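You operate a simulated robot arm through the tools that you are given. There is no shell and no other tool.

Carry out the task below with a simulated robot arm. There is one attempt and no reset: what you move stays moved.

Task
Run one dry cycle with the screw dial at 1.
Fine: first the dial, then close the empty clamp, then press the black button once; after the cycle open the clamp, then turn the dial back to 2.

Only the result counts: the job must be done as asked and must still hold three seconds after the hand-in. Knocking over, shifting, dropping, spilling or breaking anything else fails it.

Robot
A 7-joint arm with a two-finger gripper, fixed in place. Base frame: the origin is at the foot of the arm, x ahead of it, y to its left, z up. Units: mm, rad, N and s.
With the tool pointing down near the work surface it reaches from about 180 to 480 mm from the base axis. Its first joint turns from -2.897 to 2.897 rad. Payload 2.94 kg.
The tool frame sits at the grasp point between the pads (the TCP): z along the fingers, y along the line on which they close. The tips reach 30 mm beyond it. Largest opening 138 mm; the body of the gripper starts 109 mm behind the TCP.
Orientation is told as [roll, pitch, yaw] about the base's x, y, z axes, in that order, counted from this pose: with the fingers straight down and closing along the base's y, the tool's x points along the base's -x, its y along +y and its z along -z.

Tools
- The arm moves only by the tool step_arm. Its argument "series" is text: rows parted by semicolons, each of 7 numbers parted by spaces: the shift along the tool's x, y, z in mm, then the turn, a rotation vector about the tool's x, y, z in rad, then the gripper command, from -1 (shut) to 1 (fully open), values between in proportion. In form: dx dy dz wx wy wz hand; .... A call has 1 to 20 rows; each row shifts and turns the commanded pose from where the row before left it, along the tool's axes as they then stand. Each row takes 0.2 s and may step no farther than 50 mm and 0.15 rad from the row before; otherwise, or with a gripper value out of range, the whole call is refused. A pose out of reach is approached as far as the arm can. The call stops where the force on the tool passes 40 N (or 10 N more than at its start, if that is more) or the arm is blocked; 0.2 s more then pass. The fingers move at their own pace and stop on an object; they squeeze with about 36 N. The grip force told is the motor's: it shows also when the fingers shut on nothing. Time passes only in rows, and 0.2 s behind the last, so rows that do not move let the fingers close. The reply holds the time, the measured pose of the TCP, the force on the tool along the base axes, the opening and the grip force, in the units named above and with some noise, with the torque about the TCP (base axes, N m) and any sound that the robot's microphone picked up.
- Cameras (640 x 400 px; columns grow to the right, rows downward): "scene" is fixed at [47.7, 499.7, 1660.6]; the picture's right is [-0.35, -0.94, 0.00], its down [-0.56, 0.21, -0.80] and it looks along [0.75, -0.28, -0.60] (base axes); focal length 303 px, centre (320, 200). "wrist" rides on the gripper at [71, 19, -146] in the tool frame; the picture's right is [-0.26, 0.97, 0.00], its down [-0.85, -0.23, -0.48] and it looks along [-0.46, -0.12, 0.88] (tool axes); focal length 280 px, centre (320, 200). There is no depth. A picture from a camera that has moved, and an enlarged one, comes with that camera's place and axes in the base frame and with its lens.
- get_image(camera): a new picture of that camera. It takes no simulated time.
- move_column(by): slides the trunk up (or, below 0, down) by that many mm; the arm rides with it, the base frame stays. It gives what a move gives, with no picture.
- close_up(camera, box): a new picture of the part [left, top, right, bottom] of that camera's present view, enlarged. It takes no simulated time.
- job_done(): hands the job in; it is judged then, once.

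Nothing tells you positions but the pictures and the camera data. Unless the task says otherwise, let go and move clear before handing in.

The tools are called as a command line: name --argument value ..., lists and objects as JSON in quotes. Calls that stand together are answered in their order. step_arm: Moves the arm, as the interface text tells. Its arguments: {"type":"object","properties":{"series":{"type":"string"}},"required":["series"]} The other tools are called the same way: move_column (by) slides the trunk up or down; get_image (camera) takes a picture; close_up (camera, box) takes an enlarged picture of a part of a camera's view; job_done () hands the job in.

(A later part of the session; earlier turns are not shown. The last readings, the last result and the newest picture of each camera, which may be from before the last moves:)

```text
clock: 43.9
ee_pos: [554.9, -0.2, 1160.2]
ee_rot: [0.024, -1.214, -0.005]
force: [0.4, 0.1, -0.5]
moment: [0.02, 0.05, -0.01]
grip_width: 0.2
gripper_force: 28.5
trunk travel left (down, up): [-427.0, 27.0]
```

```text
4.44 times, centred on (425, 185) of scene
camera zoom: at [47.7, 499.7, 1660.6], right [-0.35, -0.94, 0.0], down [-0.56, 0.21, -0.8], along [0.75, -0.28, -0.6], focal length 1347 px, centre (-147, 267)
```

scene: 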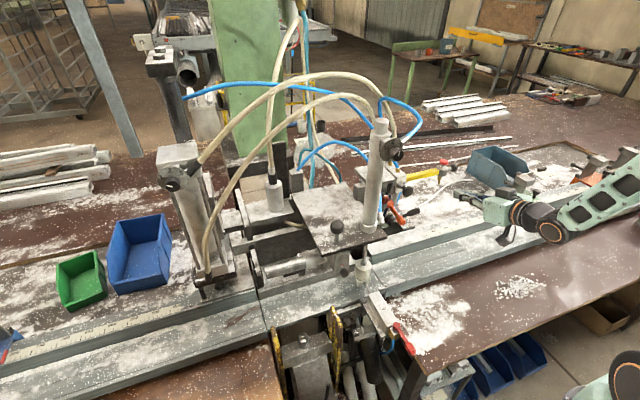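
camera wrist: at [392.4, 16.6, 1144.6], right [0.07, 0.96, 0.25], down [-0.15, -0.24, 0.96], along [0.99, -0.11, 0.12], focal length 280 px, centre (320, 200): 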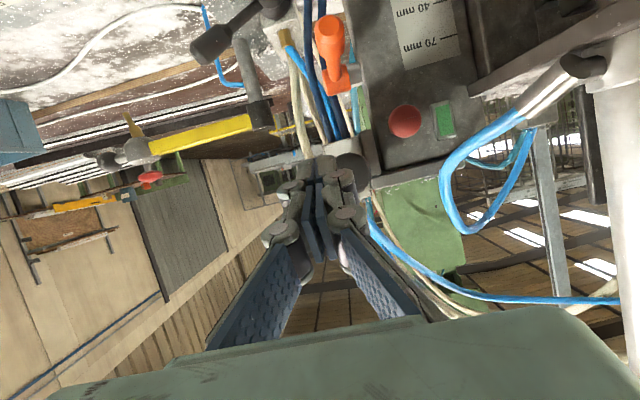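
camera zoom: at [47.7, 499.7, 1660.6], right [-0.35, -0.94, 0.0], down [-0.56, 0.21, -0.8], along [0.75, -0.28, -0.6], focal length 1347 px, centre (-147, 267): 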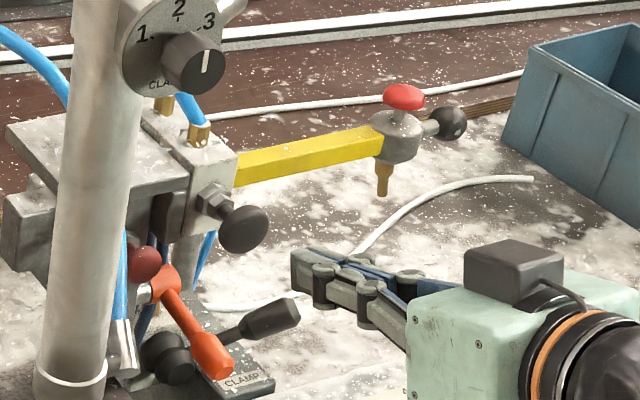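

close_up --camera "wrist" --box '[270, 110, 430, 230]'

```text
3.33 times, centred on (350, 170) of wrist
camera zoom: at [392.4, 16.6, 1144.6], right [0.07, 0.96, 0.25], down [-0.15, -0.24, 0.96], along [0.99, -0.11, 0.12], focal length 935 px, centre (220, 300)
```

zoom: 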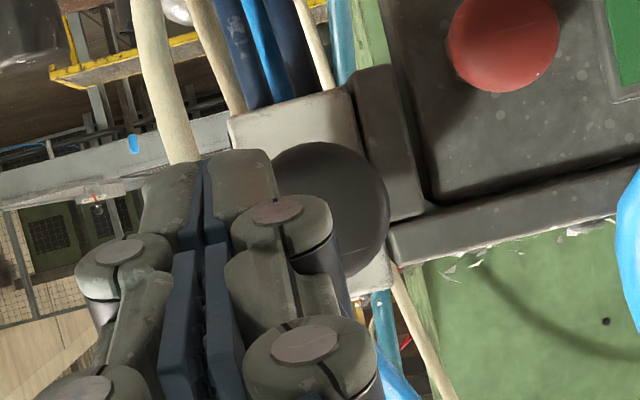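

Button centre is about (616, 21.4, 1158), radius ~16, facing −x. I line the closed fingertips up with it and come nearer.

step_arm --series "1.9 21.6 0.7 0 0 0 -1; -2.4 0 6.6 0 0 0 -1; -2.4 0 6.6 0 0 0 -1; 0 0 0 0 0 0 -1"

close_up --camera "wrist" --box '[250, 90, 410, 210]'

close_up --camera "scene" --box '[370, 150, 460, 230]'

```text
clock: 44.9
ee_pos: [567.5, 22.4, 1158.9]
ee_rot: [0.025, -1.214, -0.007]
force: [0.3, -1.1, -0.6]
moment: [0.03, 0.0, 0.04]
grip_width: 0.2
gripper_force: 28.3
trunk travel left (down, up): [-427.0, 27.0]
```

```text
3.33 times, centred on (330, 150) of wrist
camera zoom: at [405.5, 37.5, 1144.1], right [0.07, 0.96, 0.25], down [-0.15, -0.24, 0.96], along [0.99, -0.11, 0.12], focal length 935 px, centre (287, 367)
```

zoom: 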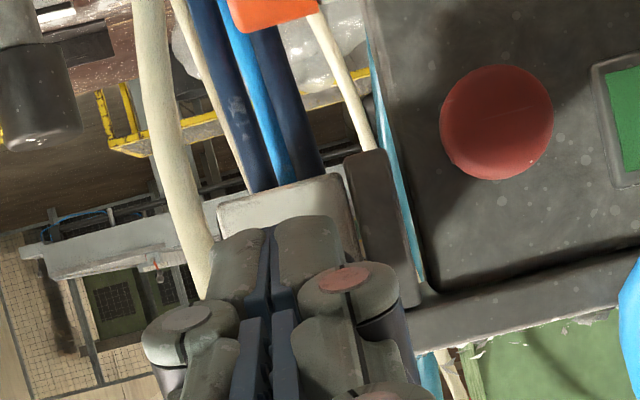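

```text
5.00 times, centred on (415, 190) of scene
camera zoom: at [47.7, 499.7, 1660.6], right [-0.35, -0.94, 0.0], down [-0.56, 0.21, -0.8], along [0.75, -0.28, -0.6], focal length 1515 px, centre (-155, 250)
```

zoom: 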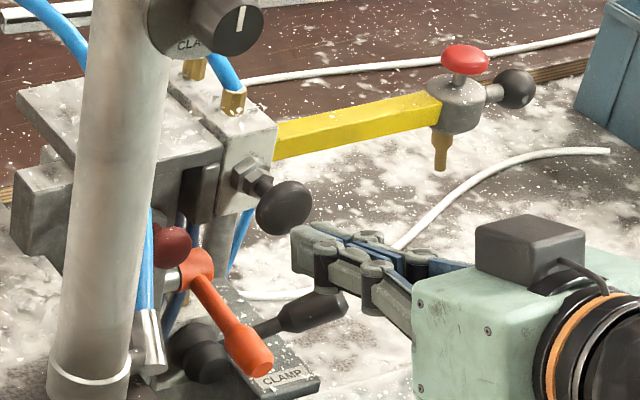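

Tips are lined up, about 15 mm short. Moving in small steps until contact.

step_arm --series "-1.4 0 3.75 0 0 0 -1; -1.4 0 3.75 0 0 0 -1; -1.4 0 3.75 0 0 0 -1"

close_up --camera "scene" --box '[370, 150, 460, 230]'

```text
clock: 45.7
ee_pos: [580.5, 21.3, 1158.9]
ee_rot: [0.025, -1.214, -0.007]
force: [0.1, 0.1, -0.6]
moment: [0.0, -0.03, 0.0]
grip_width: 0.2
gripper_force: 28.2
trunk travel left (down, up): [-427.0, 27.0]
```

```text
5.00 times, centred on (415, 190) of scene
camera zoom: at [47.7, 499.7, 1660.6], right [-0.35, -0.94, 0.0], down [-0.56, 0.21, -0.8], along [0.75, -0.28, -0.6], focal length 1515 px, centre (-155, 250)
```

zoom: 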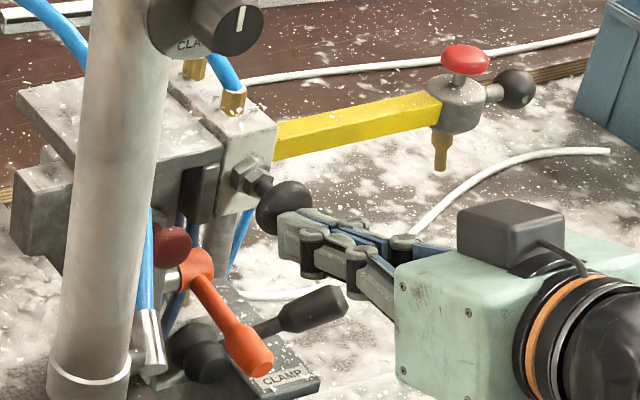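

Very near the button face and central. Raising 3 mm and pressing gently.

step_arm --series "-2.8 0 -1 0 0 0 -1; -1 0 2.8 0 0 0 -1; -1 0 2.8 0 0 0 -1"

```text
clock: 46.5
ee_pos: [585.3, 20.9, 1163.3]
ee_rot: [0.024, -1.217, -0.004]
force: [-4.5, 0.6, -0.4]
moment: [0.0, -0.06, 0.04]
grip_width: 0.0
gripper_force: 28.7
trunk travel left (down, up): [-427.0, 27.0]
```

Contact (4.5 N). Pressing in.

step_arm --series "-0.7 0 1.9 0 0 0 -1; -0.7 0 1.9 0 0 0 -1"

close_up --camera "scene" --box '[140, 130, 440, 320]'

```text
clock: 47.1
ee_pos: [589.1, 21.2, 1164.2]
ee_rot: [0.024, -1.217, -0.007]
force: [-6.9, 0.6, 1.3]
moment: [-0.02, -0.05, -0.01]
grip_width: 5.9
gripper_force: 27.9
trunk travel left (down, up): [-427.0, 27.0]
heard: click
```

```text
2.11 times, centred on (290, 225) of scene
camera zoom: at [47.7, 499.7, 1660.6], right [-0.35, -0.94, 0.0], down [-0.56, 0.21, -0.8], along [0.75, -0.28, -0.6], focal length 638 px, centre (383, 147)
```

zoom: 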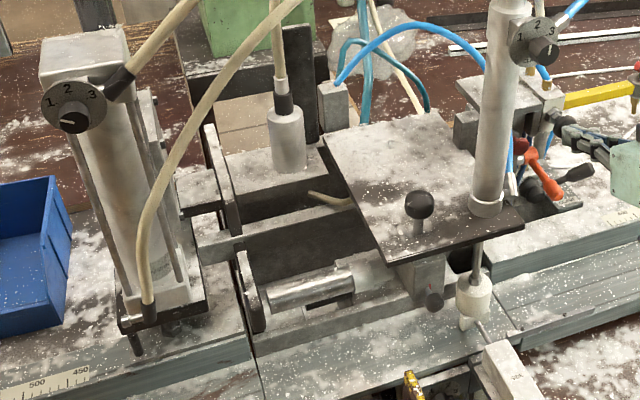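

A click: the button has been pressed once. Backing straight off and watching the cycle.

step_arm --series "1.5 0 -10 0 0 0 -1; 3 0 -10 0 0 0 -1; 0 -20 -5 0 0 0 -1; 0 -30 0 0 0 0 -1"

close_up --camera "scene" --box '[140, 130, 440, 320]'

get_image --camera "wrist"

```text
clock: 48.1
ee_pos: [566.9, -29.1, 1168.1]
ee_rot: [0.027, -1.215, -0.008]
force: [0.3, 0.1, -0.5]
moment: [0.03, -0.03, 0.01]
grip_width: 0.0
gripper_force: 28.3
trunk travel left (down, up): [-427.0, 27.0]
```

```text
2.11 times, centred on (290, 225) of scene
camera zoom: at [47.7, 499.7, 1660.6], right [-0.35, -0.94, 0.0], down [-0.56, 0.21, -0.8], along [0.75, -0.28, -0.6], focal length 638 px, centre (383, 147)
```

zoom: 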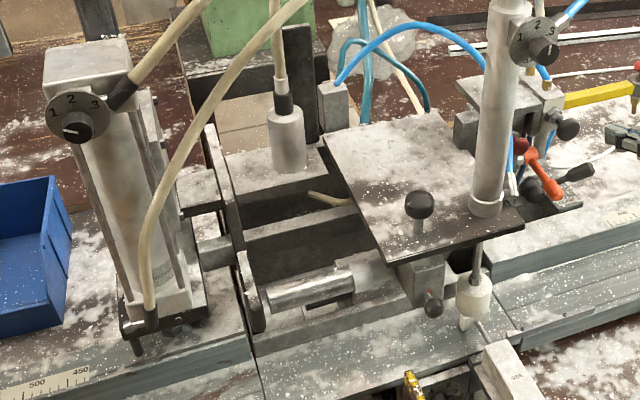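

```text
taken
camera wrist: at [405.7, -13.6, 1151.8], right [0.07, 0.96, 0.25], down [-0.15, -0.24, 0.96], along [0.99, -0.11, 0.12], focal length 280 px, centre (320, 200)
```

wrist: 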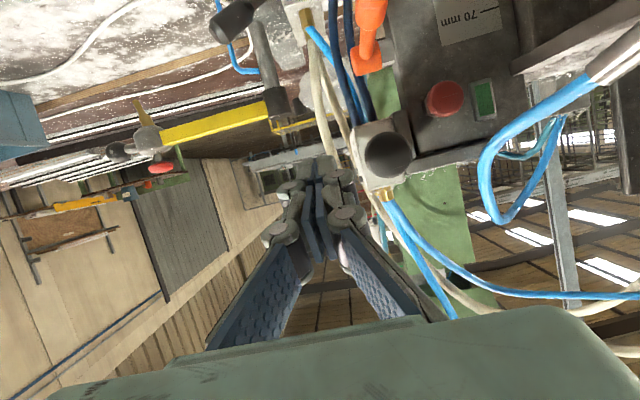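

The cycle is running: the screw cylinder's head is moving slowly. I'll wait in place and watch until it ends.

step_arm --series "0 0 0 0 0 0 -1; 0 0 0 0 0 0 -1; 0 0 0 0 0 0 -1; 0 0 0 0 0 0 -1; 0 0 0 0 0 0 -1"

close_up --camera "scene" --box '[140, 130, 440, 320]'

```text
clock: 49.3
ee_pos: [567.3, -29.4, 1166.6]
ee_rot: [0.027, -1.217, -0.008]
force: [0.9, -0.4, 0.1]
moment: [0.02, 0.02, 0.03]
grip_width: 0.0
gripper_force: 28.3
trunk travel left (down, up): [-427.0, 27.0]
```

```text
2.11 times, centred on (290, 225) of scene
camera zoom: at [47.7, 499.7, 1660.6], right [-0.35, -0.94, 0.0], down [-0.56, 0.21, -0.8], along [0.75, -0.28, -0.6], focal length 638 px, centre (383, 147)
```

zoom: 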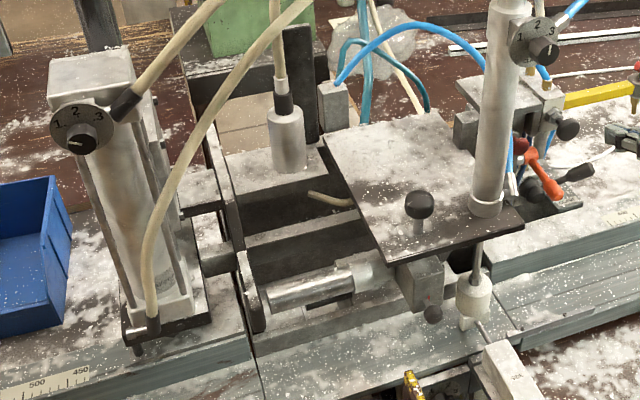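

step_arm --series "0 0 0 0 0 0 -1; 0 0 0 0 0 0 -1; 0 0 0 0 0 0 -1; 0 0 0 0 0 0 -1; 0 0 0 0 0 0 -1; 0 0 0 0 0 0 -1; 0 0 0 0 0 0 -1; 0 0 0 0 0 0 -1; 0 0 0 0 0 0 -1; 0 0 0 0 0 0 -1; 0 0 0 0 0 0 -1; 0 0 0 0 0 0 -1; 0 0 0 0 0 0 -1; 0 0 0 0 0 0 -1; 0 0 0 0 0 0 -1"

close_up --camera "scene" --box '[140, 130, 440, 320]'

```text
clock: 52.5
ee_pos: [567.5, -30.5, 1166.7]
ee_rot: [0.026, -1.217, -0.008]
force: [-0.9, -0.3, -0.2]
moment: [0.01, 0.01, -0.01]
grip_width: 0.2
gripper_force: 28.2
trunk travel left (down, up): [-427.0, 27.0]
```

```text
2.11 times, centred on (290, 225) of scene
camera zoom: at [47.7, 499.7, 1660.6], right [-0.35, -0.94, 0.0], down [-0.56, 0.21, -0.8], along [0.75, -0.28, -0.6], focal length 638 px, centre (383, 147)
```

zoom: 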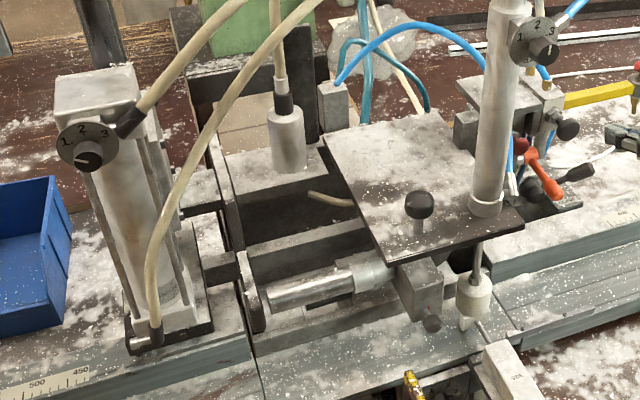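

step_arm --series "0 0 0 0 0 0 -1; 0 0 0 0 0 0 -1; 0 0 0 0 0 0 -1; 0 0 0 0 0 0 -1; 0 0 0 0 0 0 -1; 0 0 0 0 0 0 -1; 0 0 0 0 0 0 -1; 0 0 0 0 0 0 -1; 0 0 0 0 0 0 -1; 0 0 0 0 0 0 -1; 0 0 0 0 0 0 -1; 0 0 0 0 0 0 -1; 0 0 0 0 0 0 -1; 0 0 0 0 0 0 -1; 0 0 0 0 0 0 -1; 0 0 0 0 0 0 -1; 0 0 0 0 0 0 -1; 0 0 0 0 0 0 -1; 0 0 0 0 0 0 -1; 0 0 0 0 0 0 -1"

close_up --camera "scene" --box '[140, 130, 440, 320]'

```text
clock: 56.7
ee_pos: [567.3, -29.9, 1166.4]
ee_rot: [0.025, -1.216, -0.008]
force: [0.0, 0.6, 0.1]
moment: [0.01, 0.01, 0.02]
grip_width: 0.0
gripper_force: 28.3
trunk travel left (down, up): [-427.0, 27.0]
```

```text
2.11 times, centred on (290, 225) of scene
camera zoom: at [47.7, 499.7, 1660.6], right [-0.35, -0.94, 0.0], down [-0.56, 0.21, -0.8], along [0.75, -0.28, -0.6], focal length 638 px, centre (383, 147)
```

zoom: 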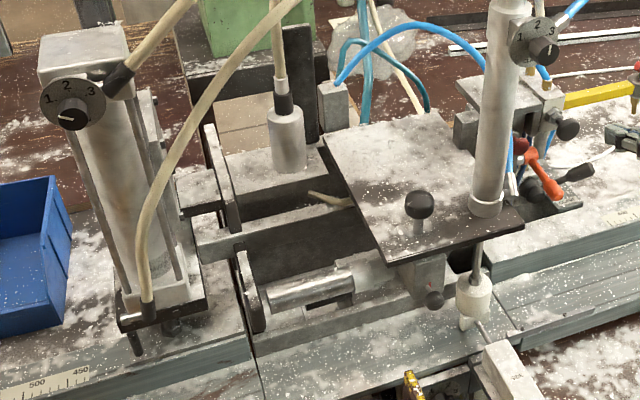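

The carriage has come back up. Waiting a little more to be sure the cycle is over.

step_arm --series "0 0 0 0 0 0 -1; 0 0 0 0 0 0 -1; 0 0 0 0 0 0 -1; 0 0 0 0 0 0 -1; 0 0 0 0 0 0 -1; 0 0 0 0 0 0 -1; 0 0 0 0 0 0 -1; 0 0 0 0 0 0 -1; 0 0 0 0 0 0 -1; 0 0 0 0 0 0 -1; 0 0 0 0 0 0 -1; 0 0 0 0 0 0 -1; 0 0 0 0 0 0 -1; 0 0 0 0 0 0 -1; 0 0 0 0 0 0 -1"

close_up --camera "scene" --box '[140, 130, 440, 320]'

close_up --camera "scene" --box '[150, 150, 220, 200]'

close_up --camera "scene" --box '[370, 150, 460, 240]'

```text
clock: 59.9
ee_pos: [568.1, -29.0, 1167.5]
ee_rot: [0.026, -1.217, -0.006]
force: [0.2, 1.0, 0.0]
moment: [-0.02, -0.01, 0.04]
grip_width: 0.1
gripper_force: 28.5
trunk travel left (down, up): [-427.0, 27.0]
```

```text
2.11 times, centred on (290, 225) of scene
camera zoom: at [47.7, 499.7, 1660.6], right [-0.35, -0.94, 0.0], down [-0.56, 0.21, -0.8], along [0.75, -0.28, -0.6], focal length 638 px, centre (383, 147)
```

zoom: 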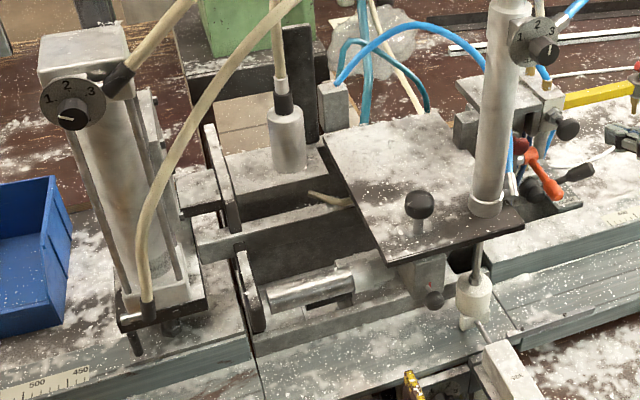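

```text
8.00 times, centred on (185, 175) of scene
camera zoom: at [47.7, 499.7, 1660.6], right [-0.35, -0.94, 0.0], down [-0.56, 0.21, -0.8], along [0.75, -0.28, -0.6], focal length 2424 px, centre (1400, 400)
```

zoom: 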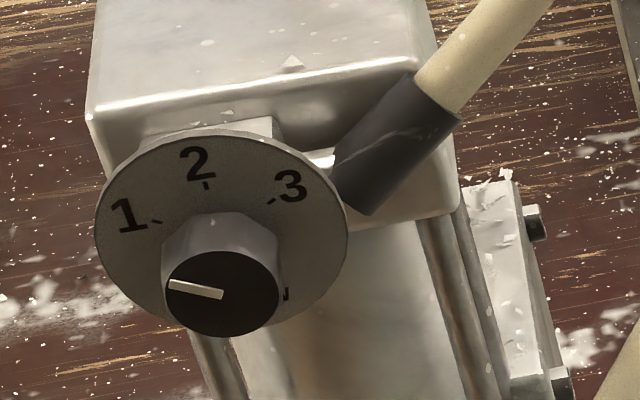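

```text
4.44 times, centred on (415, 195) of scene
camera zoom: at [47.7, 499.7, 1660.6], right [-0.35, -0.94, 0.0], down [-0.56, 0.21, -0.8], along [0.75, -0.28, -0.6], focal length 1347 px, centre (-102, 222)
```

zoom: 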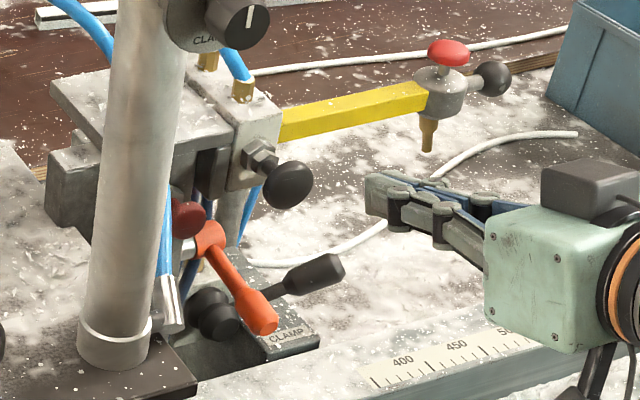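

The cycle is finished: the carriage is back at its start and everything is still. Now I open the clamp by pushing the CLAMP lever back (+x). First a look at the handle.

step_arm --series "21 -30 8 0 0.05 0 -1; 42 -15 15 0 0.05 0 -1; 21 -15 8 0 0.05 0 -1; 0 0 0 0 0 0 -1"

get_image --camera "wrist"

close_up --camera "wrist" --box '[220, 20, 460, 200]'

close_up --camera "scene" --box '[370, 160, 460, 240]'

```text
clock: 60.9
ee_pos: [563.7, -88.6, 1076.8]
ee_rot: [0.018, -1.065, 0.001]
force: [0.1, -0.1, 0.1]
moment: [0.05, 0.0, 0.04]
grip_width: 0.0
gripper_force: 28.3
trunk travel left (down, up): [-427.0, 27.0]
```

```text
taken
camera wrist: at [401.1, -72.2, 1085.6], right [0.11, 0.96, 0.24], down [0.0, -0.24, 0.97], along [0.99, -0.11, -0.02], focal length 280 px, centre (320, 200)
```

wrist: 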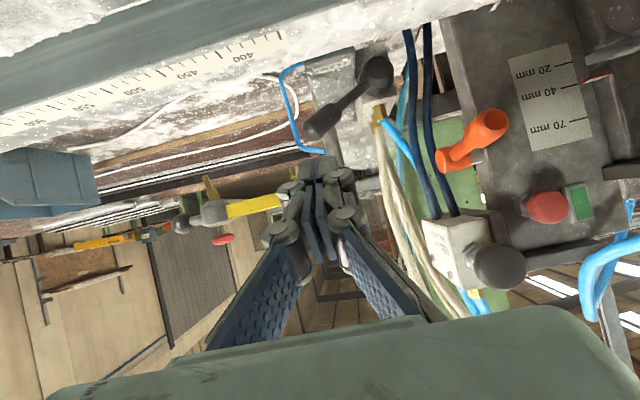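

```text
2.22 times, centred on (340, 110) of wrist
camera zoom: at [401.1, -72.2, 1085.6], right [0.11, 0.96, 0.24], down [0.0, -0.24, 0.97], along [0.99, -0.11, -0.02], focal length 623 px, centre (276, 400)
```

zoom: 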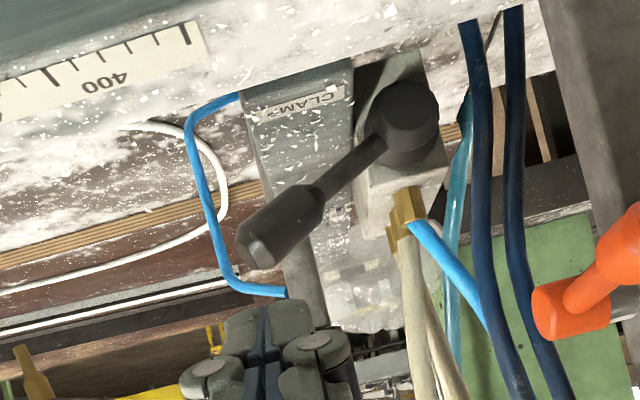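

```text
5.00 times, centred on (415, 200) of scene
camera zoom: at [47.7, 499.7, 1660.6], right [-0.35, -0.94, 0.0], down [-0.56, 0.21, -0.8], along [0.75, -0.28, -0.6], focal length 1515 px, centre (-155, 200)
```

zoom: 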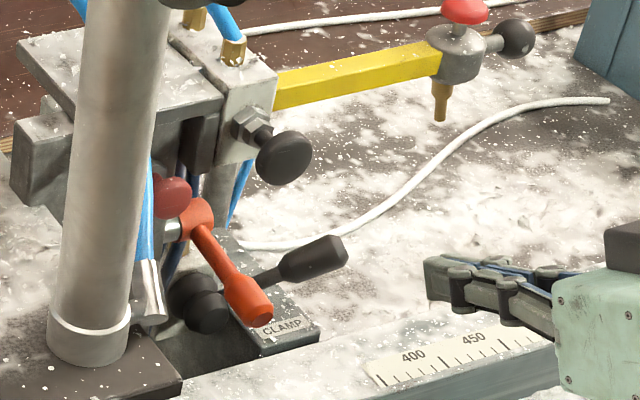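

Handle is now at about (688, −78, 1000), end (683, −94, 1010). I'll set the closed tips in front of it and push +x.

step_arm --series "14.5 3.5 40 0 0 0 -1; 14.5 3.5 40 0 0 0 -1; 0 0 0 0 0 0 -1"

get_image --camera "wrist"

close_up --camera "scene" --box '[370, 160, 460, 240]'

```text
clock: 61.7
ee_pos: [618.2, -79.5, 1013.6]
ee_rot: [0.017, -1.066, 0.003]
force: [0.6, 0.6, -0.6]
moment: [0.0, 0.0, 0.0]
grip_width: 0.0
gripper_force: 29.1
trunk travel left (down, up): [-427.0, 27.0]
```

```text
taken
camera wrist: at [456.1, -63.0, 1022.7], right [0.11, 0.96, 0.24], down [0.0, -0.24, 0.97], along [0.99, -0.11, -0.02], focal length 280 px, centre (320, 200)
```

wrist: 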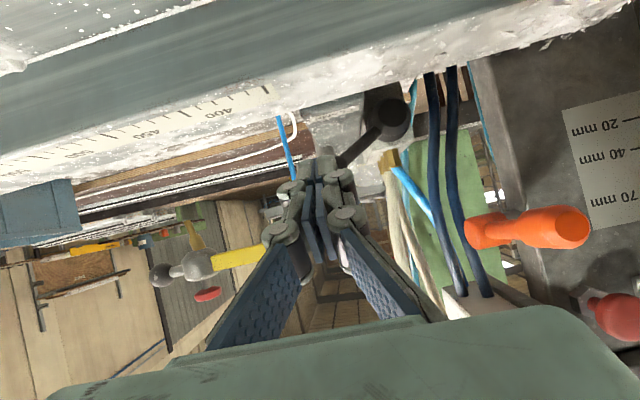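

```text
5.00 times, centred on (415, 200) of scene
camera zoom: at [47.7, 499.7, 1660.6], right [-0.35, -0.94, 0.0], down [-0.56, 0.21, -0.8], along [0.75, -0.28, -0.6], focal length 1515 px, centre (-155, 200)
```

zoom: 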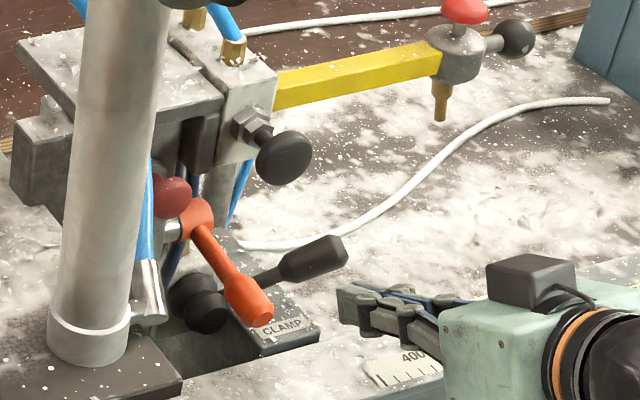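

step_arm --series "-4 0 3.4 0 0 0 -1; -2.4 0 4.4 0 0 0 -1; -2.4 0 4.4 0 0 0 -1; -2.4 0 4.4 0 0 0 -1; -2.4 0 4.4 0 0 0 -1; -2.4 0 4.4 0 0 0 -1"

close_up --camera "wrist" --box '[230, 60, 430, 210]'

close_up --camera "scene" --box '[370, 160, 460, 240]'

```text
clock: 63.1
ee_pos: [647.7, -80.0, 1015.3]
ee_rot: [0.021, -1.067, 0.0]
force: [-2.7, 0.3, 0.0]
moment: [-0.01, -0.02, 0.0]
grip_width: 0.0
gripper_force: 28.2
trunk travel left (down, up): [-427.0, 27.0]
```

```text
2.67 times, centred on (330, 135) of wrist
camera zoom: at [485.3, -63.3, 1023.9], right [0.11, 0.96, 0.24], down [0.0, -0.24, 0.97], along [0.99, -0.11, -0.02], focal length 748 px, centre (293, 373)
```

zoom: 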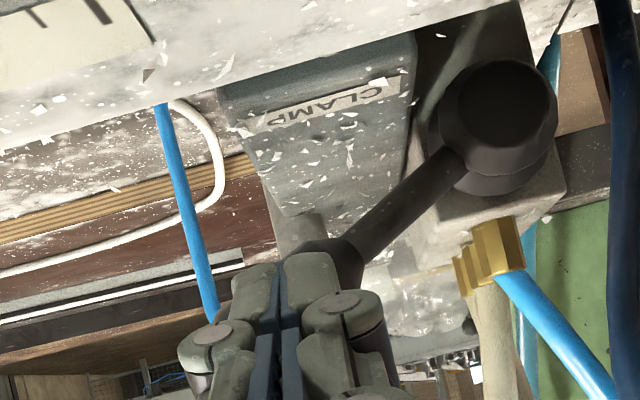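

```text
5.00 times, centred on (415, 200) of scene
camera zoom: at [47.7, 499.7, 1660.6], right [-0.35, -0.94, 0.0], down [-0.56, 0.21, -0.8], along [0.75, -0.28, -0.6], focal length 1515 px, centre (-155, 200)
```

zoom: 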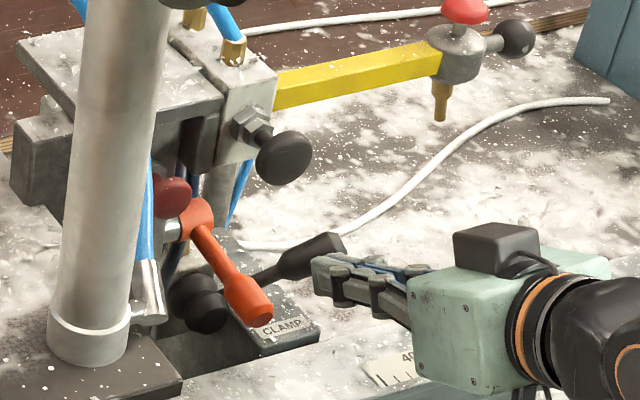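

Contact with the handle. Pushing on in +x.

step_arm --series "-2.4 0 4.4 0 0 0 -1; -2.4 0 4.4 0 0 0 -1; -2.4 0 4.4 0 0 0 -1; -2.4 0 4.4 0 0 0 -1; -2.4 0 4.4 0 0 0 -1; -2.4 0 4.4 0 0 0 -1"

close_up --camera "wrist" --box '[230, 60, 430, 210]'

close_up --camera "scene" --box '[300, 160, 480, 310]'

```text
clock: 64.5
ee_pos: [678.2, -77.1, 1014.9]
ee_rot: [0.02, -1.066, 0.002]
force: [0.3, -0.5, -0.7]
moment: [0.0, -0.03, 0.0]
grip_width: 0.4
gripper_force: 28.6
trunk travel left (down, up): [-427.0, 27.0]
```

```text
2.67 times, centred on (330, 135) of wrist
camera zoom: at [515.6, -62.1, 1023.6], right [0.11, 0.96, 0.24], down [0.0, -0.24, 0.97], along [0.99, -0.11, -0.02], focal length 748 px, centre (293, 373)
```

zoom: 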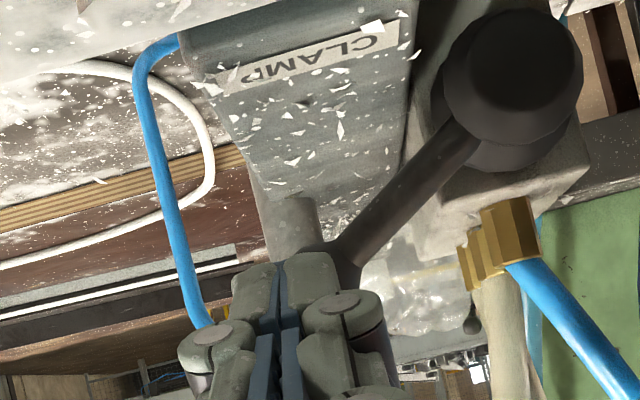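

```text
2.67 times, centred on (390, 235) of scene
camera zoom: at [47.7, 499.7, 1660.6], right [-0.35, -0.94, 0.0], down [-0.56, 0.21, -0.8], along [0.75, -0.28, -0.6], focal length 808 px, centre (133, 107)
```

zoom: 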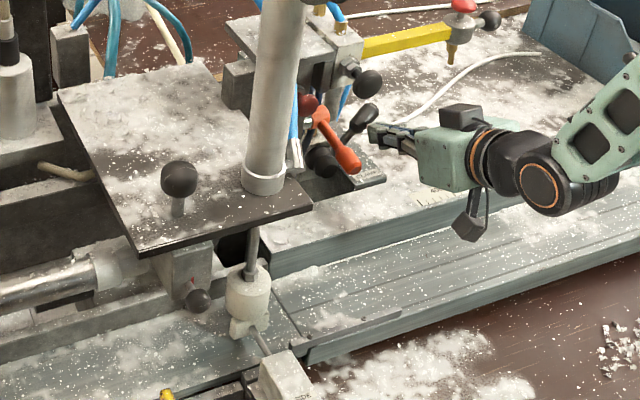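

The lever seems to have snapped back. A small further push to confirm the stop, then wait for the clamp to open.

step_arm --series "-2.4 0 4.4 0 0 0 -1; -2.4 0 4.4 0 0 0 -1; 0 0 0 0 0 0 -1; 0 0 0 0 0 0 -1; 0 0 0 0 0 0 -1"

close_up --camera "scene" --box '[300, 160, 480, 310]'

close_up --camera "wrist" --box '[230, 60, 430, 210]'

```text
clock: 65.7
ee_pos: [687.9, -78.3, 1014.8]
ee_rot: [0.019, -1.066, 0.001]
force: [-0.2, 0.1, 0.7]
moment: [0.0, 0.01, 0.01]
grip_width: 0.1
gripper_force: 28.5
trunk travel left (down, up): [-427.0, 27.0]
```

```text
2.67 times, centred on (390, 235) of scene
camera zoom: at [47.7, 499.7, 1660.6], right [-0.35, -0.94, 0.0], down [-0.56, 0.21, -0.8], along [0.75, -0.28, -0.6], focal length 808 px, centre (133, 107)
```

zoom: 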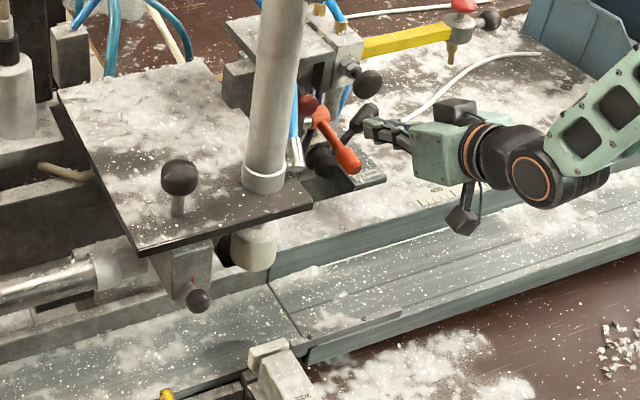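

```text
2.67 times, centred on (330, 135) of wrist
camera zoom: at [526.0, -62.1, 1023.5], right [0.11, 0.96, 0.24], down [0.0, -0.24, 0.97], along [0.99, -0.11, -0.02], focal length 748 px, centre (293, 373)
```

zoom: 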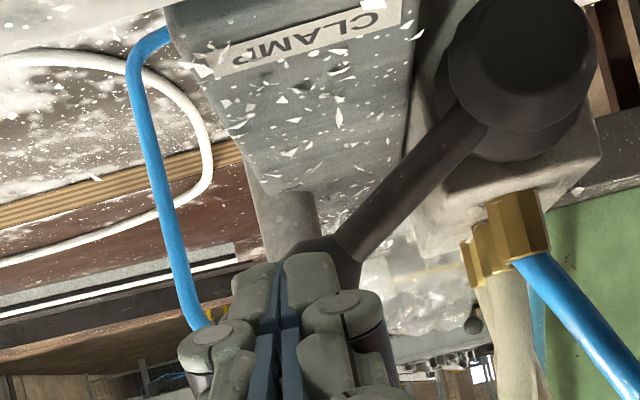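

The clamp is open again: foot raised and SIDE pad retracted. Now I withdraw and head back to the screw dial along the way I came.

step_arm --series "19.4 0 -35 0 0 0 -1; 19.4 0 -35 0 0 0 -1; -20 11.6 -34 0 0.054 0 -1; -18.5 11.6 -35 0 0.054 0 -1; -17 11.6 -36 0 0.054 0 -1; -15 11.6 -37 0 0.054 0 -1; -13 11.6 -38 0 0.054 0 -1; -11 11.6 -38.5 0 0.054 0 -0.8; -9 11.6 -39 0 0.054 0 -0.5; 0 0 0 0 0 0 -0.3"

get_image --camera "scene"

```text
clock: 67.6
ee_pos: [498.5, 12.6, 1169.3]
ee_rot: [0.345, -0.595, -0.209]
force: [0.4, -0.4, -0.2]
moment: [0.02, 0.02, 0.02]
grip_width: 34.5
gripper_force: 0.0
out of reach, approached as far as the arm can: row 7
trunk travel left (down, up): [-427.0, 27.0]
stopped in row 9: the arm was blocked; the commanded pose is now the measured one
```

```text
taken
```

scene: 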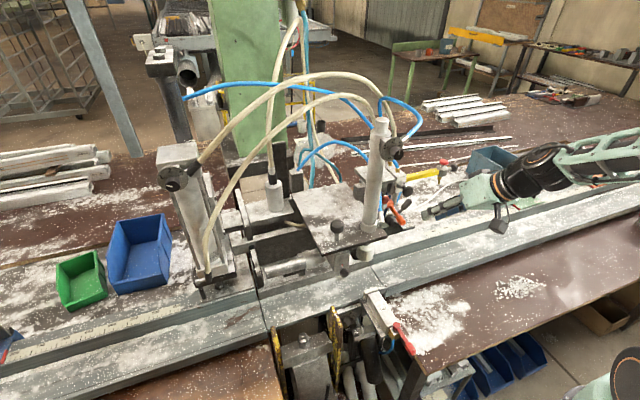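

The wrist hit a joint limit while folding, leaving the tool slightly skewed but clear of everything. I'll go straight up and re-level it.

step_arm --series "-22.4 11.2 -31.2 0 0 0 -0.3; -22.4 11.2 -31.2 0 0 0 -0.3; 0 0 0 0.113 0 -0.082 -0.3; 0 0 0 0.113 0 -0.082 -0.3; 0 0 0 0 0 0 -0.3"

get_image --camera "wrist"

```text
clock: 68.5
ee_pos: [498.1, 9.6, 1197.0]
ee_rot: [0.306, -0.487, -0.182]
force: [0.8, -1.1, -0.7]
moment: [0.04, -0.02, 0.02]
grip_width: 48.3
gripper_force: 0.0
trunk travel left (down, up): [-427.0, 27.0]
stopped in row 4: the arm was blocked; the commanded pose is now the measured one
```

```text
taken
camera wrist: at [365.2, 7.2, 1292.7], right [0.26, 0.89, 0.38], down [0.5, -0.46, 0.73], along [0.83, 0.0, -0.56], focal length 280 px, centre (320, 200)
```

wrist: 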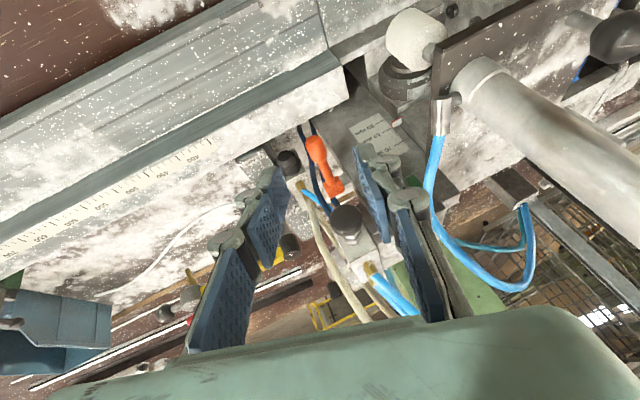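

step_arm --series "-35.7 8.8 -13 0 0 0 -0.3; -35.7 8.8 -13 0 0 0 -0.3; 0 0 0 0 0 0 -0.3"

get_image --camera "scene"

```text
clock: 69.3
ee_pos: [549.9, 11.4, 1259.6]
ee_rot: [0.3, -0.494, -0.181]
force: [-0.7, 0.4, 0.1]
moment: [0.0, -0.02, 0.0]
grip_width: 48.2
gripper_force: 0.1
trunk travel left (down, up): [-427.0, 27.0]
```

```text
taken
```

scene: 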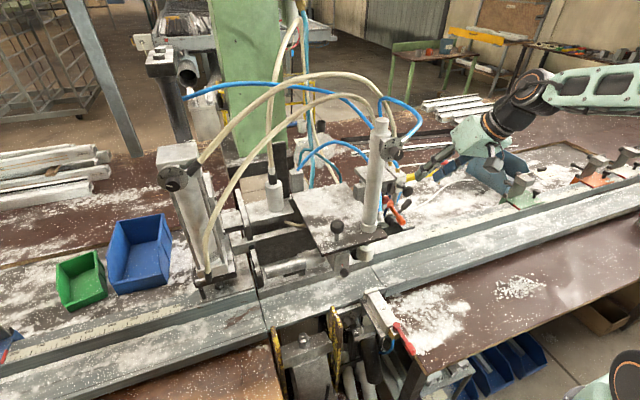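

Free again. Re-levelling the tool while rising.

step_arm --series "-16.4 9.3 -29.5 0.117 -0.005 -0.067 -0.3; -16.4 5 -29.5 0.117 -0.005 -0.067 -0.3; 0 0 0 0 0 0 -0.3"

get_image --camera "wrist"

```text
clock: 70.0
ee_pos: [536.3, 98.0, 1333.1]
ee_rot: [0.236, -0.514, 0.07]
force: [-0.6, -0.7, 0.5]
moment: [0.03, -0.02, 0.05]
grip_width: 48.3
gripper_force: 0.1
out of reach, approached as far as the arm can: row 1
trunk travel left (down, up): [-427.0, 27.0]
stopped in row 3: the arm was blocked; the commanded pose is now the measured one
```

```text
taken
camera wrist: at [405.3, 73.6, 1426.4], right [0.05, 0.94, 0.32], down [0.56, -0.3, 0.77], along [0.83, 0.14, -0.54], focal length 280 px, centre (320, 200)
```

wrist: 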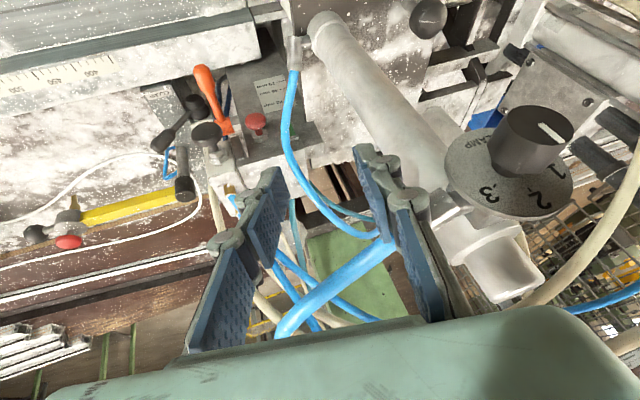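

The arm's fallback drifted left to y≈98, near the CLAMP dial. I check for contact before moving on.

get_image --camera "scene"

close_up --camera "scene" --box '[350, 90, 470, 200]'

close_up --camera "wrist" --box '[180, 130, 560, 340]'

```text
taken
```

scene: 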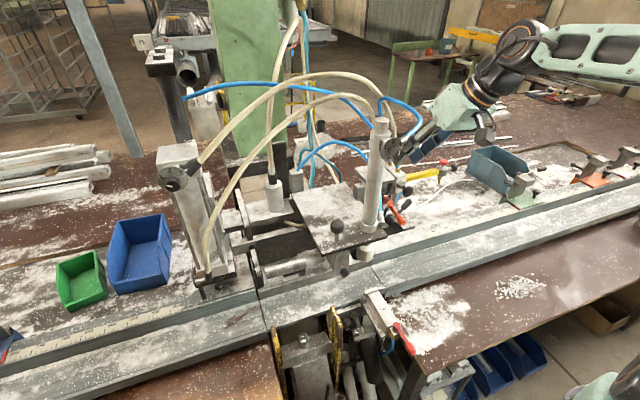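

```text
3.64 times, centred on (410, 145) of scene
camera zoom: at [47.7, 499.7, 1660.6], right [-0.35, -0.94, 0.0], down [-0.56, 0.21, -0.8], along [0.75, -0.28, -0.6], focal length 1102 px, centre (-7, 400)
```

zoom: 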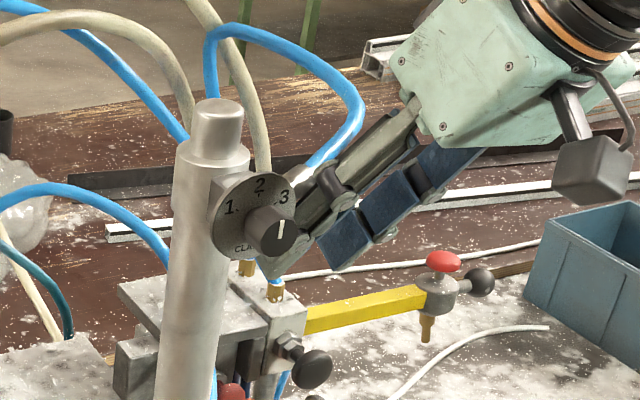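

```text
1.68 times, centred on (370, 235) of wrist
camera zoom: at [405.3, 73.6, 1426.4], right [0.05, 0.94, 0.32], down [0.56, -0.3, 0.77], along [0.83, 0.14, -0.54], focal length 472 px, centre (236, 141)
```

zoom: 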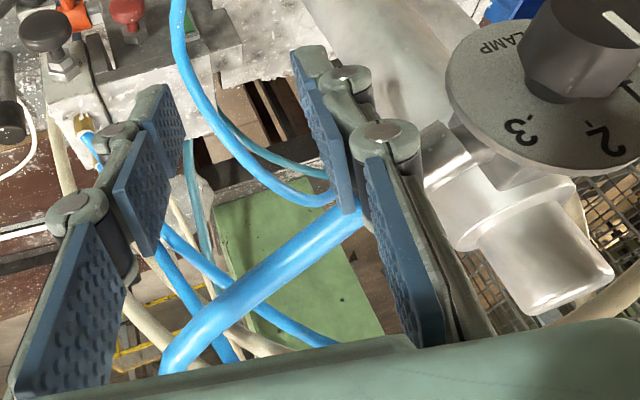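

close_up --camera "scene" --box '[390, 100, 450, 160]'

close_up --camera "wrist" --box '[240, 180, 460, 330]'

```text
6.67 times, centred on (420, 130) of scene
camera zoom: at [47.7, 499.7, 1660.6], right [-0.35, -0.94, 0.0], down [-0.56, 0.21, -0.8], along [0.75, -0.28, -0.6], focal length 2020 px, centre (-347, 667)
```

zoom: 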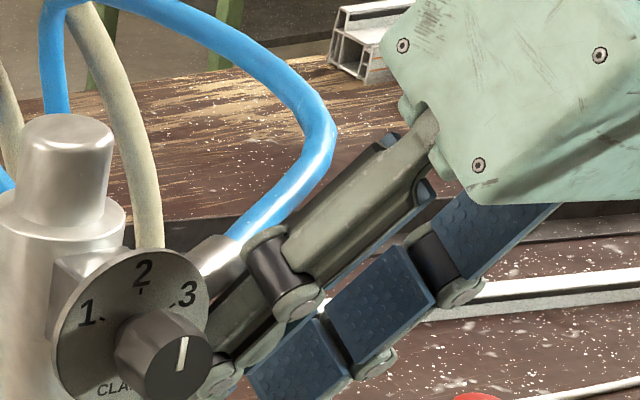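

```text
2.67 times, centred on (350, 255) of wrist
camera zoom: at [405.3, 73.6, 1426.4], right [0.05, 0.94, 0.32], down [0.56, -0.3, 0.77], along [0.83, 0.14, -0.54], focal length 748 px, centre (240, 53)
```

zoom: 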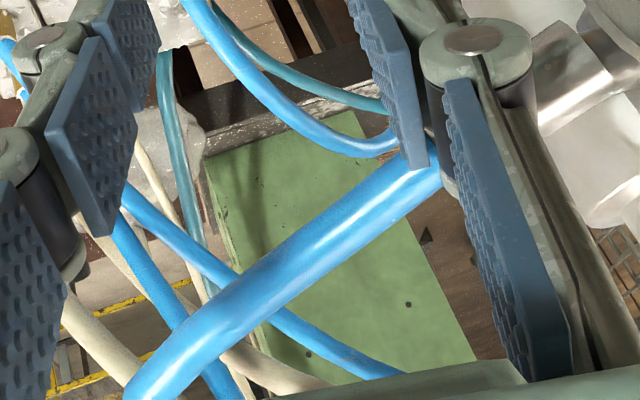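

The hose passes ~40 mm behind the fingers; nothing is touched and the CLAMP dial is unchanged. I'll move away from it, toward −x and −y, gently.

step_arm --series "11.7 -12.1 -9.8 0 0 0 -0.3; 11.7 -12.1 -9.8 0 0 0 -0.3; 11.7 -12.1 -9.8 0 0 0 -0.3"

close_up --camera "scene" --box '[350, 90, 470, 200]'

```text
clock: 70.7
ee_pos: [515.2, 42.3, 1320.8]
ee_rot: [0.404, -0.475, -0.016]
force: [-0.3, -1.2, -0.3]
moment: [-0.03, -0.02, 0.03]
grip_width: 48.4
gripper_force: 0.0
trunk travel left (down, up): [-427.0, 27.0]
stopped in row 3: the arm was blocked; the commanded pose is now the measured one
```

```text
3.64 times, centred on (410, 145) of scene
camera zoom: at [47.7, 499.7, 1660.6], right [-0.35, -0.94, 0.0], down [-0.56, 0.21, -0.8], along [0.75, -0.28, -0.6], focal length 1102 px, centre (-7, 400)
```

zoom: 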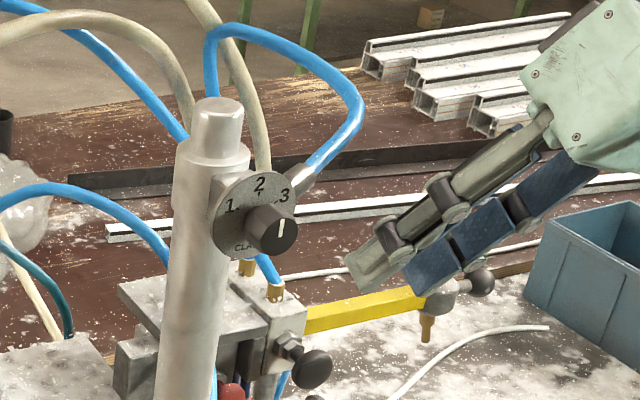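

Clear of the hose now. The tool is still skewed by a joint limit; I'll test levelling it with small turns here in free space.

step_arm --series "0 0 0 0.08 0 -0.05 -0.3; 0 0 0 0.08 0 -0.05 -0.3"

get_image --camera "scene"

```text
clock: 71.3
ee_pos: [518.2, 34.6, 1308.7]
ee_rot: [0.271, -0.48, 0.049]
force: [0.1, 0.1, 0.3]
moment: [-0.01, -0.01, 0.03]
grip_width: 48.1
gripper_force: 0.0
trunk travel left (down, up): [-427.0, 27.0]
```

```text
taken
```

scene: 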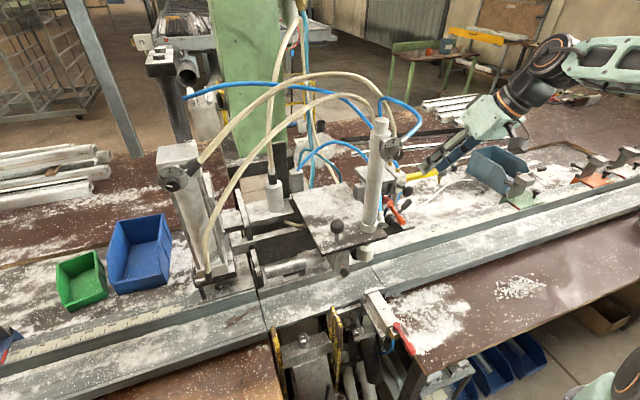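

Levelling works now. Continuing.

step_arm --series "0 0 0 0.1 0 -0.05 -0.3; 0 0 0 0.1 0 -0.05 -0.3; 0 0 0 0.04 0 -0.01 -0.3; 0 0 0 0 0 0 -0.3"

```text
clock: 71.9
ee_pos: [520.8, 27.1, 1295.9]
ee_rot: [0.176, -0.471, 0.09]
force: [-0.5, -0.5, -0.1]
moment: [0.0, -0.02, 0.0]
grip_width: 48.1
gripper_force: 0.0
trunk travel left (down, up): [-427.0, 27.0]
stopped in row 2: the arm was blocked; the commanded pose is now the measured one
```

step_arm --series "31.8 -10.5 3.4 0 -0.1 0 -0.3; 31.8 -10.5 3.4 0 -0.1 0 -0.3; 0 0 0 0 0 0 -0.3"

get_image --camera "scene"

```text
clock: 72.4
ee_pos: [493.0, 0.4, 1228.1]
ee_rot: [0.398, -0.52, -0.058]
force: [0.2, 0.9, -0.2]
moment: [0.0, -0.03, 0.0]
grip_width: 48.7
gripper_force: 0.2
trunk travel left (down, up): [-427.0, 27.0]
stopped in row 2: the arm was blocked; the commanded pose is now the measured one
```

```text
taken
```

scene: 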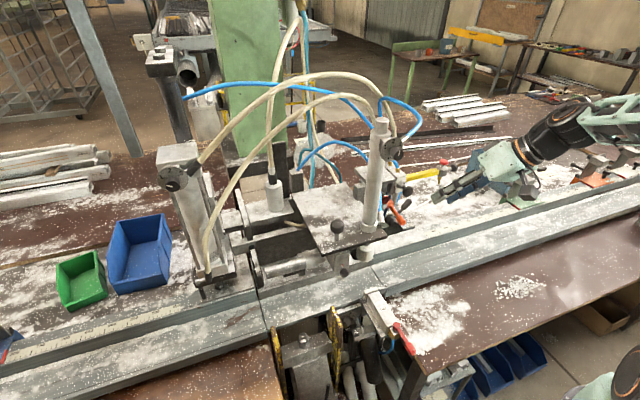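

Retracting at this tilt runs into the limit. I'll instead bring the tool toward pointing down (as at the start, a comfortable posture) while rising, then take the original route.

step_arm --series "-12.4 8.4 -20 0 0.12 0 -0.3; -12.4 8.4 -22 0 0.12 0 -0.3; -10 8.4 -24 0 0.12 0 -0.3; 0 0 0 0 0 0 -0.3"

get_image --camera "scene"

```text
clock: 73.4
ee_pos: [493.8, -0.9, 1309.7]
ee_rot: [0.342, -0.186, 0.084]
force: [-0.2, -0.1, -0.7]
moment: [-0.02, 0.0, -0.01]
grip_width: 48.5
gripper_force: 0.1
trunk travel left (down, up): [-427.0, 27.0]
```

```text
taken
```

scene: 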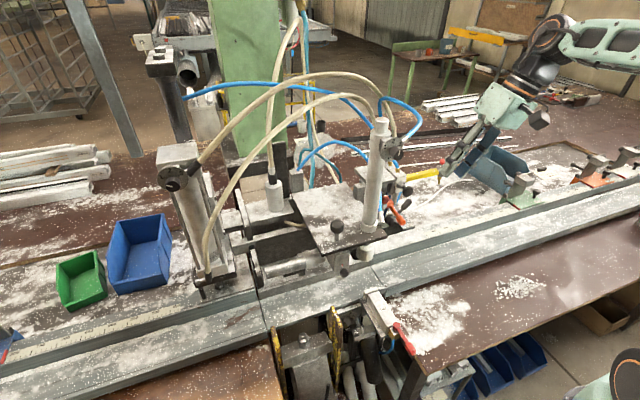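

That worked freely. Levelling the roll here.

step_arm --series "0 0 0 0.112 0.03 0.01 -0.3; 0 0 0 0.112 0.03 0.01 -0.3; 0 0 0 0.112 0.03 0.01 -0.3; 0 0 0 0 0 0 -0.3"

```text
clock: 74.4
ee_pos: [496.2, -3.6, 1299.5]
ee_rot: [0.078, -0.095, 0.071]
force: [0.6, 0.0, 0.2]
moment: [0.08, 0.05, 0.01]
grip_width: 48.0
gripper_force: 0.1
out of reach, approached as far as the arm can: row 2
trunk travel left (down, up): [-427.0, 27.0]
```

step_arm --series "32 8 -25 0.03 0 0.02 -0.3; 32 8 -35 0.03 0 0.02 -0.3; 32 8 -35 0.03 0 0.02 -0.3; 0 0 0 0 0 0 -0.3"

get_image --camera "scene"

```text
clock: 75.4
ee_pos: [391.6, 12.5, 1388.5]
ee_rot: [-0.005, -0.094, 0.014]
force: [-0.1, -0.3, -0.3]
moment: [-0.02, -0.02, 0.04]
grip_width: 48.2
gripper_force: 0.0
trunk travel left (down, up): [-427.0, 27.0]
```

```text
taken
```

scene: 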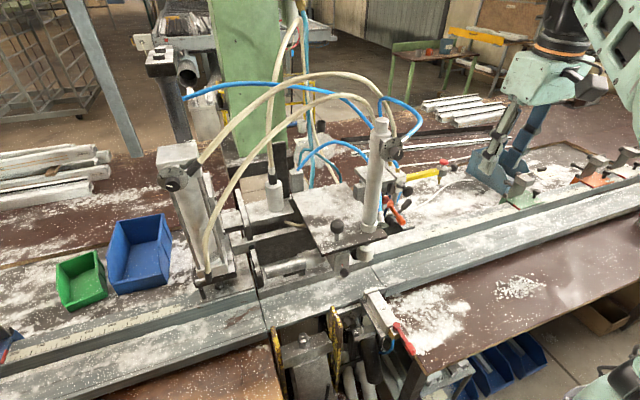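

Comfortable posture regained. Now swinging left in front of the fixture, as on the first trip.

step_arm --series "9.5 43 -7 0 0 0 -0.3; 9.5 43 -7 0 0 0 -0.3; 9.5 43 -7 0 0 0 -0.3; 9.5 43 -7 0 0 0 -0.3; 9.5 43 -7 0 0 0 -0.3; 5 40 -4 0 0 0 -0.3; 0 0 0 0 0 0 -0.3"

```text
clock: 77.0
ee_pos: [333.6, 241.8, 1393.0]
ee_rot: [-0.005, -0.095, 0.014]
force: [-0.6, 0.0, 0.5]
moment: [-0.01, 0.0, 0.02]
grip_width: 48.4
gripper_force: 0.1
out of reach, approached as far as the arm can: row 5, 6
trunk travel left (down, up): [-427.0, 27.0]
```

step_arm --series "-8 30 0.8 0 -0.147 0 -0.3; -7.8 30 1.9 0 -0.147 0 -0.3; -7.4 30 3 0 -0.147 0 -0.3; -6.9 30 4.1 0 -0.147 0 -0.3; -6.2 30 5.1 0 -0.147 0 -0.3; 0 0 0 0 0 0 -0.3"

get_image --camera "wrist"

```text
clock: 78.4
ee_pos: [378.4, 347.3, 1381.0]
ee_rot: [-0.011, -0.83, 0.027]
force: [-0.1, 0.7, -0.3]
moment: [0.01, 0.01, 0.0]
grip_width: 48.5
gripper_force: 0.0
out of reach, approached as far as the arm can: row 4, 5
trunk travel left (down, up): [-427.0, 27.0]
```

```text
taken
camera wrist: at [222.6, 364.1, 1428.1], right [0.16, 0.97, 0.19], down [0.23, -0.22, 0.95], along [0.96, -0.11, -0.25], focal length 280 px, centre (320, 200)
```

wrist: 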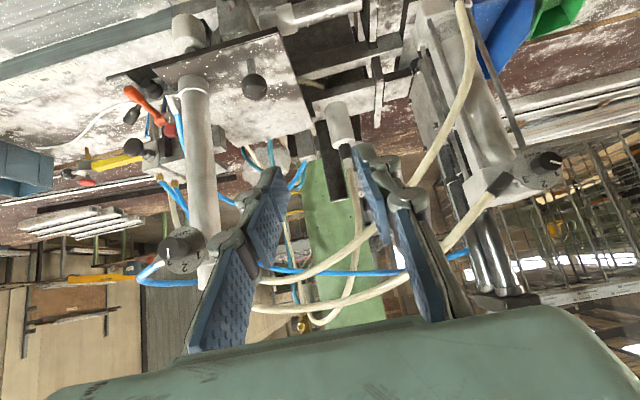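

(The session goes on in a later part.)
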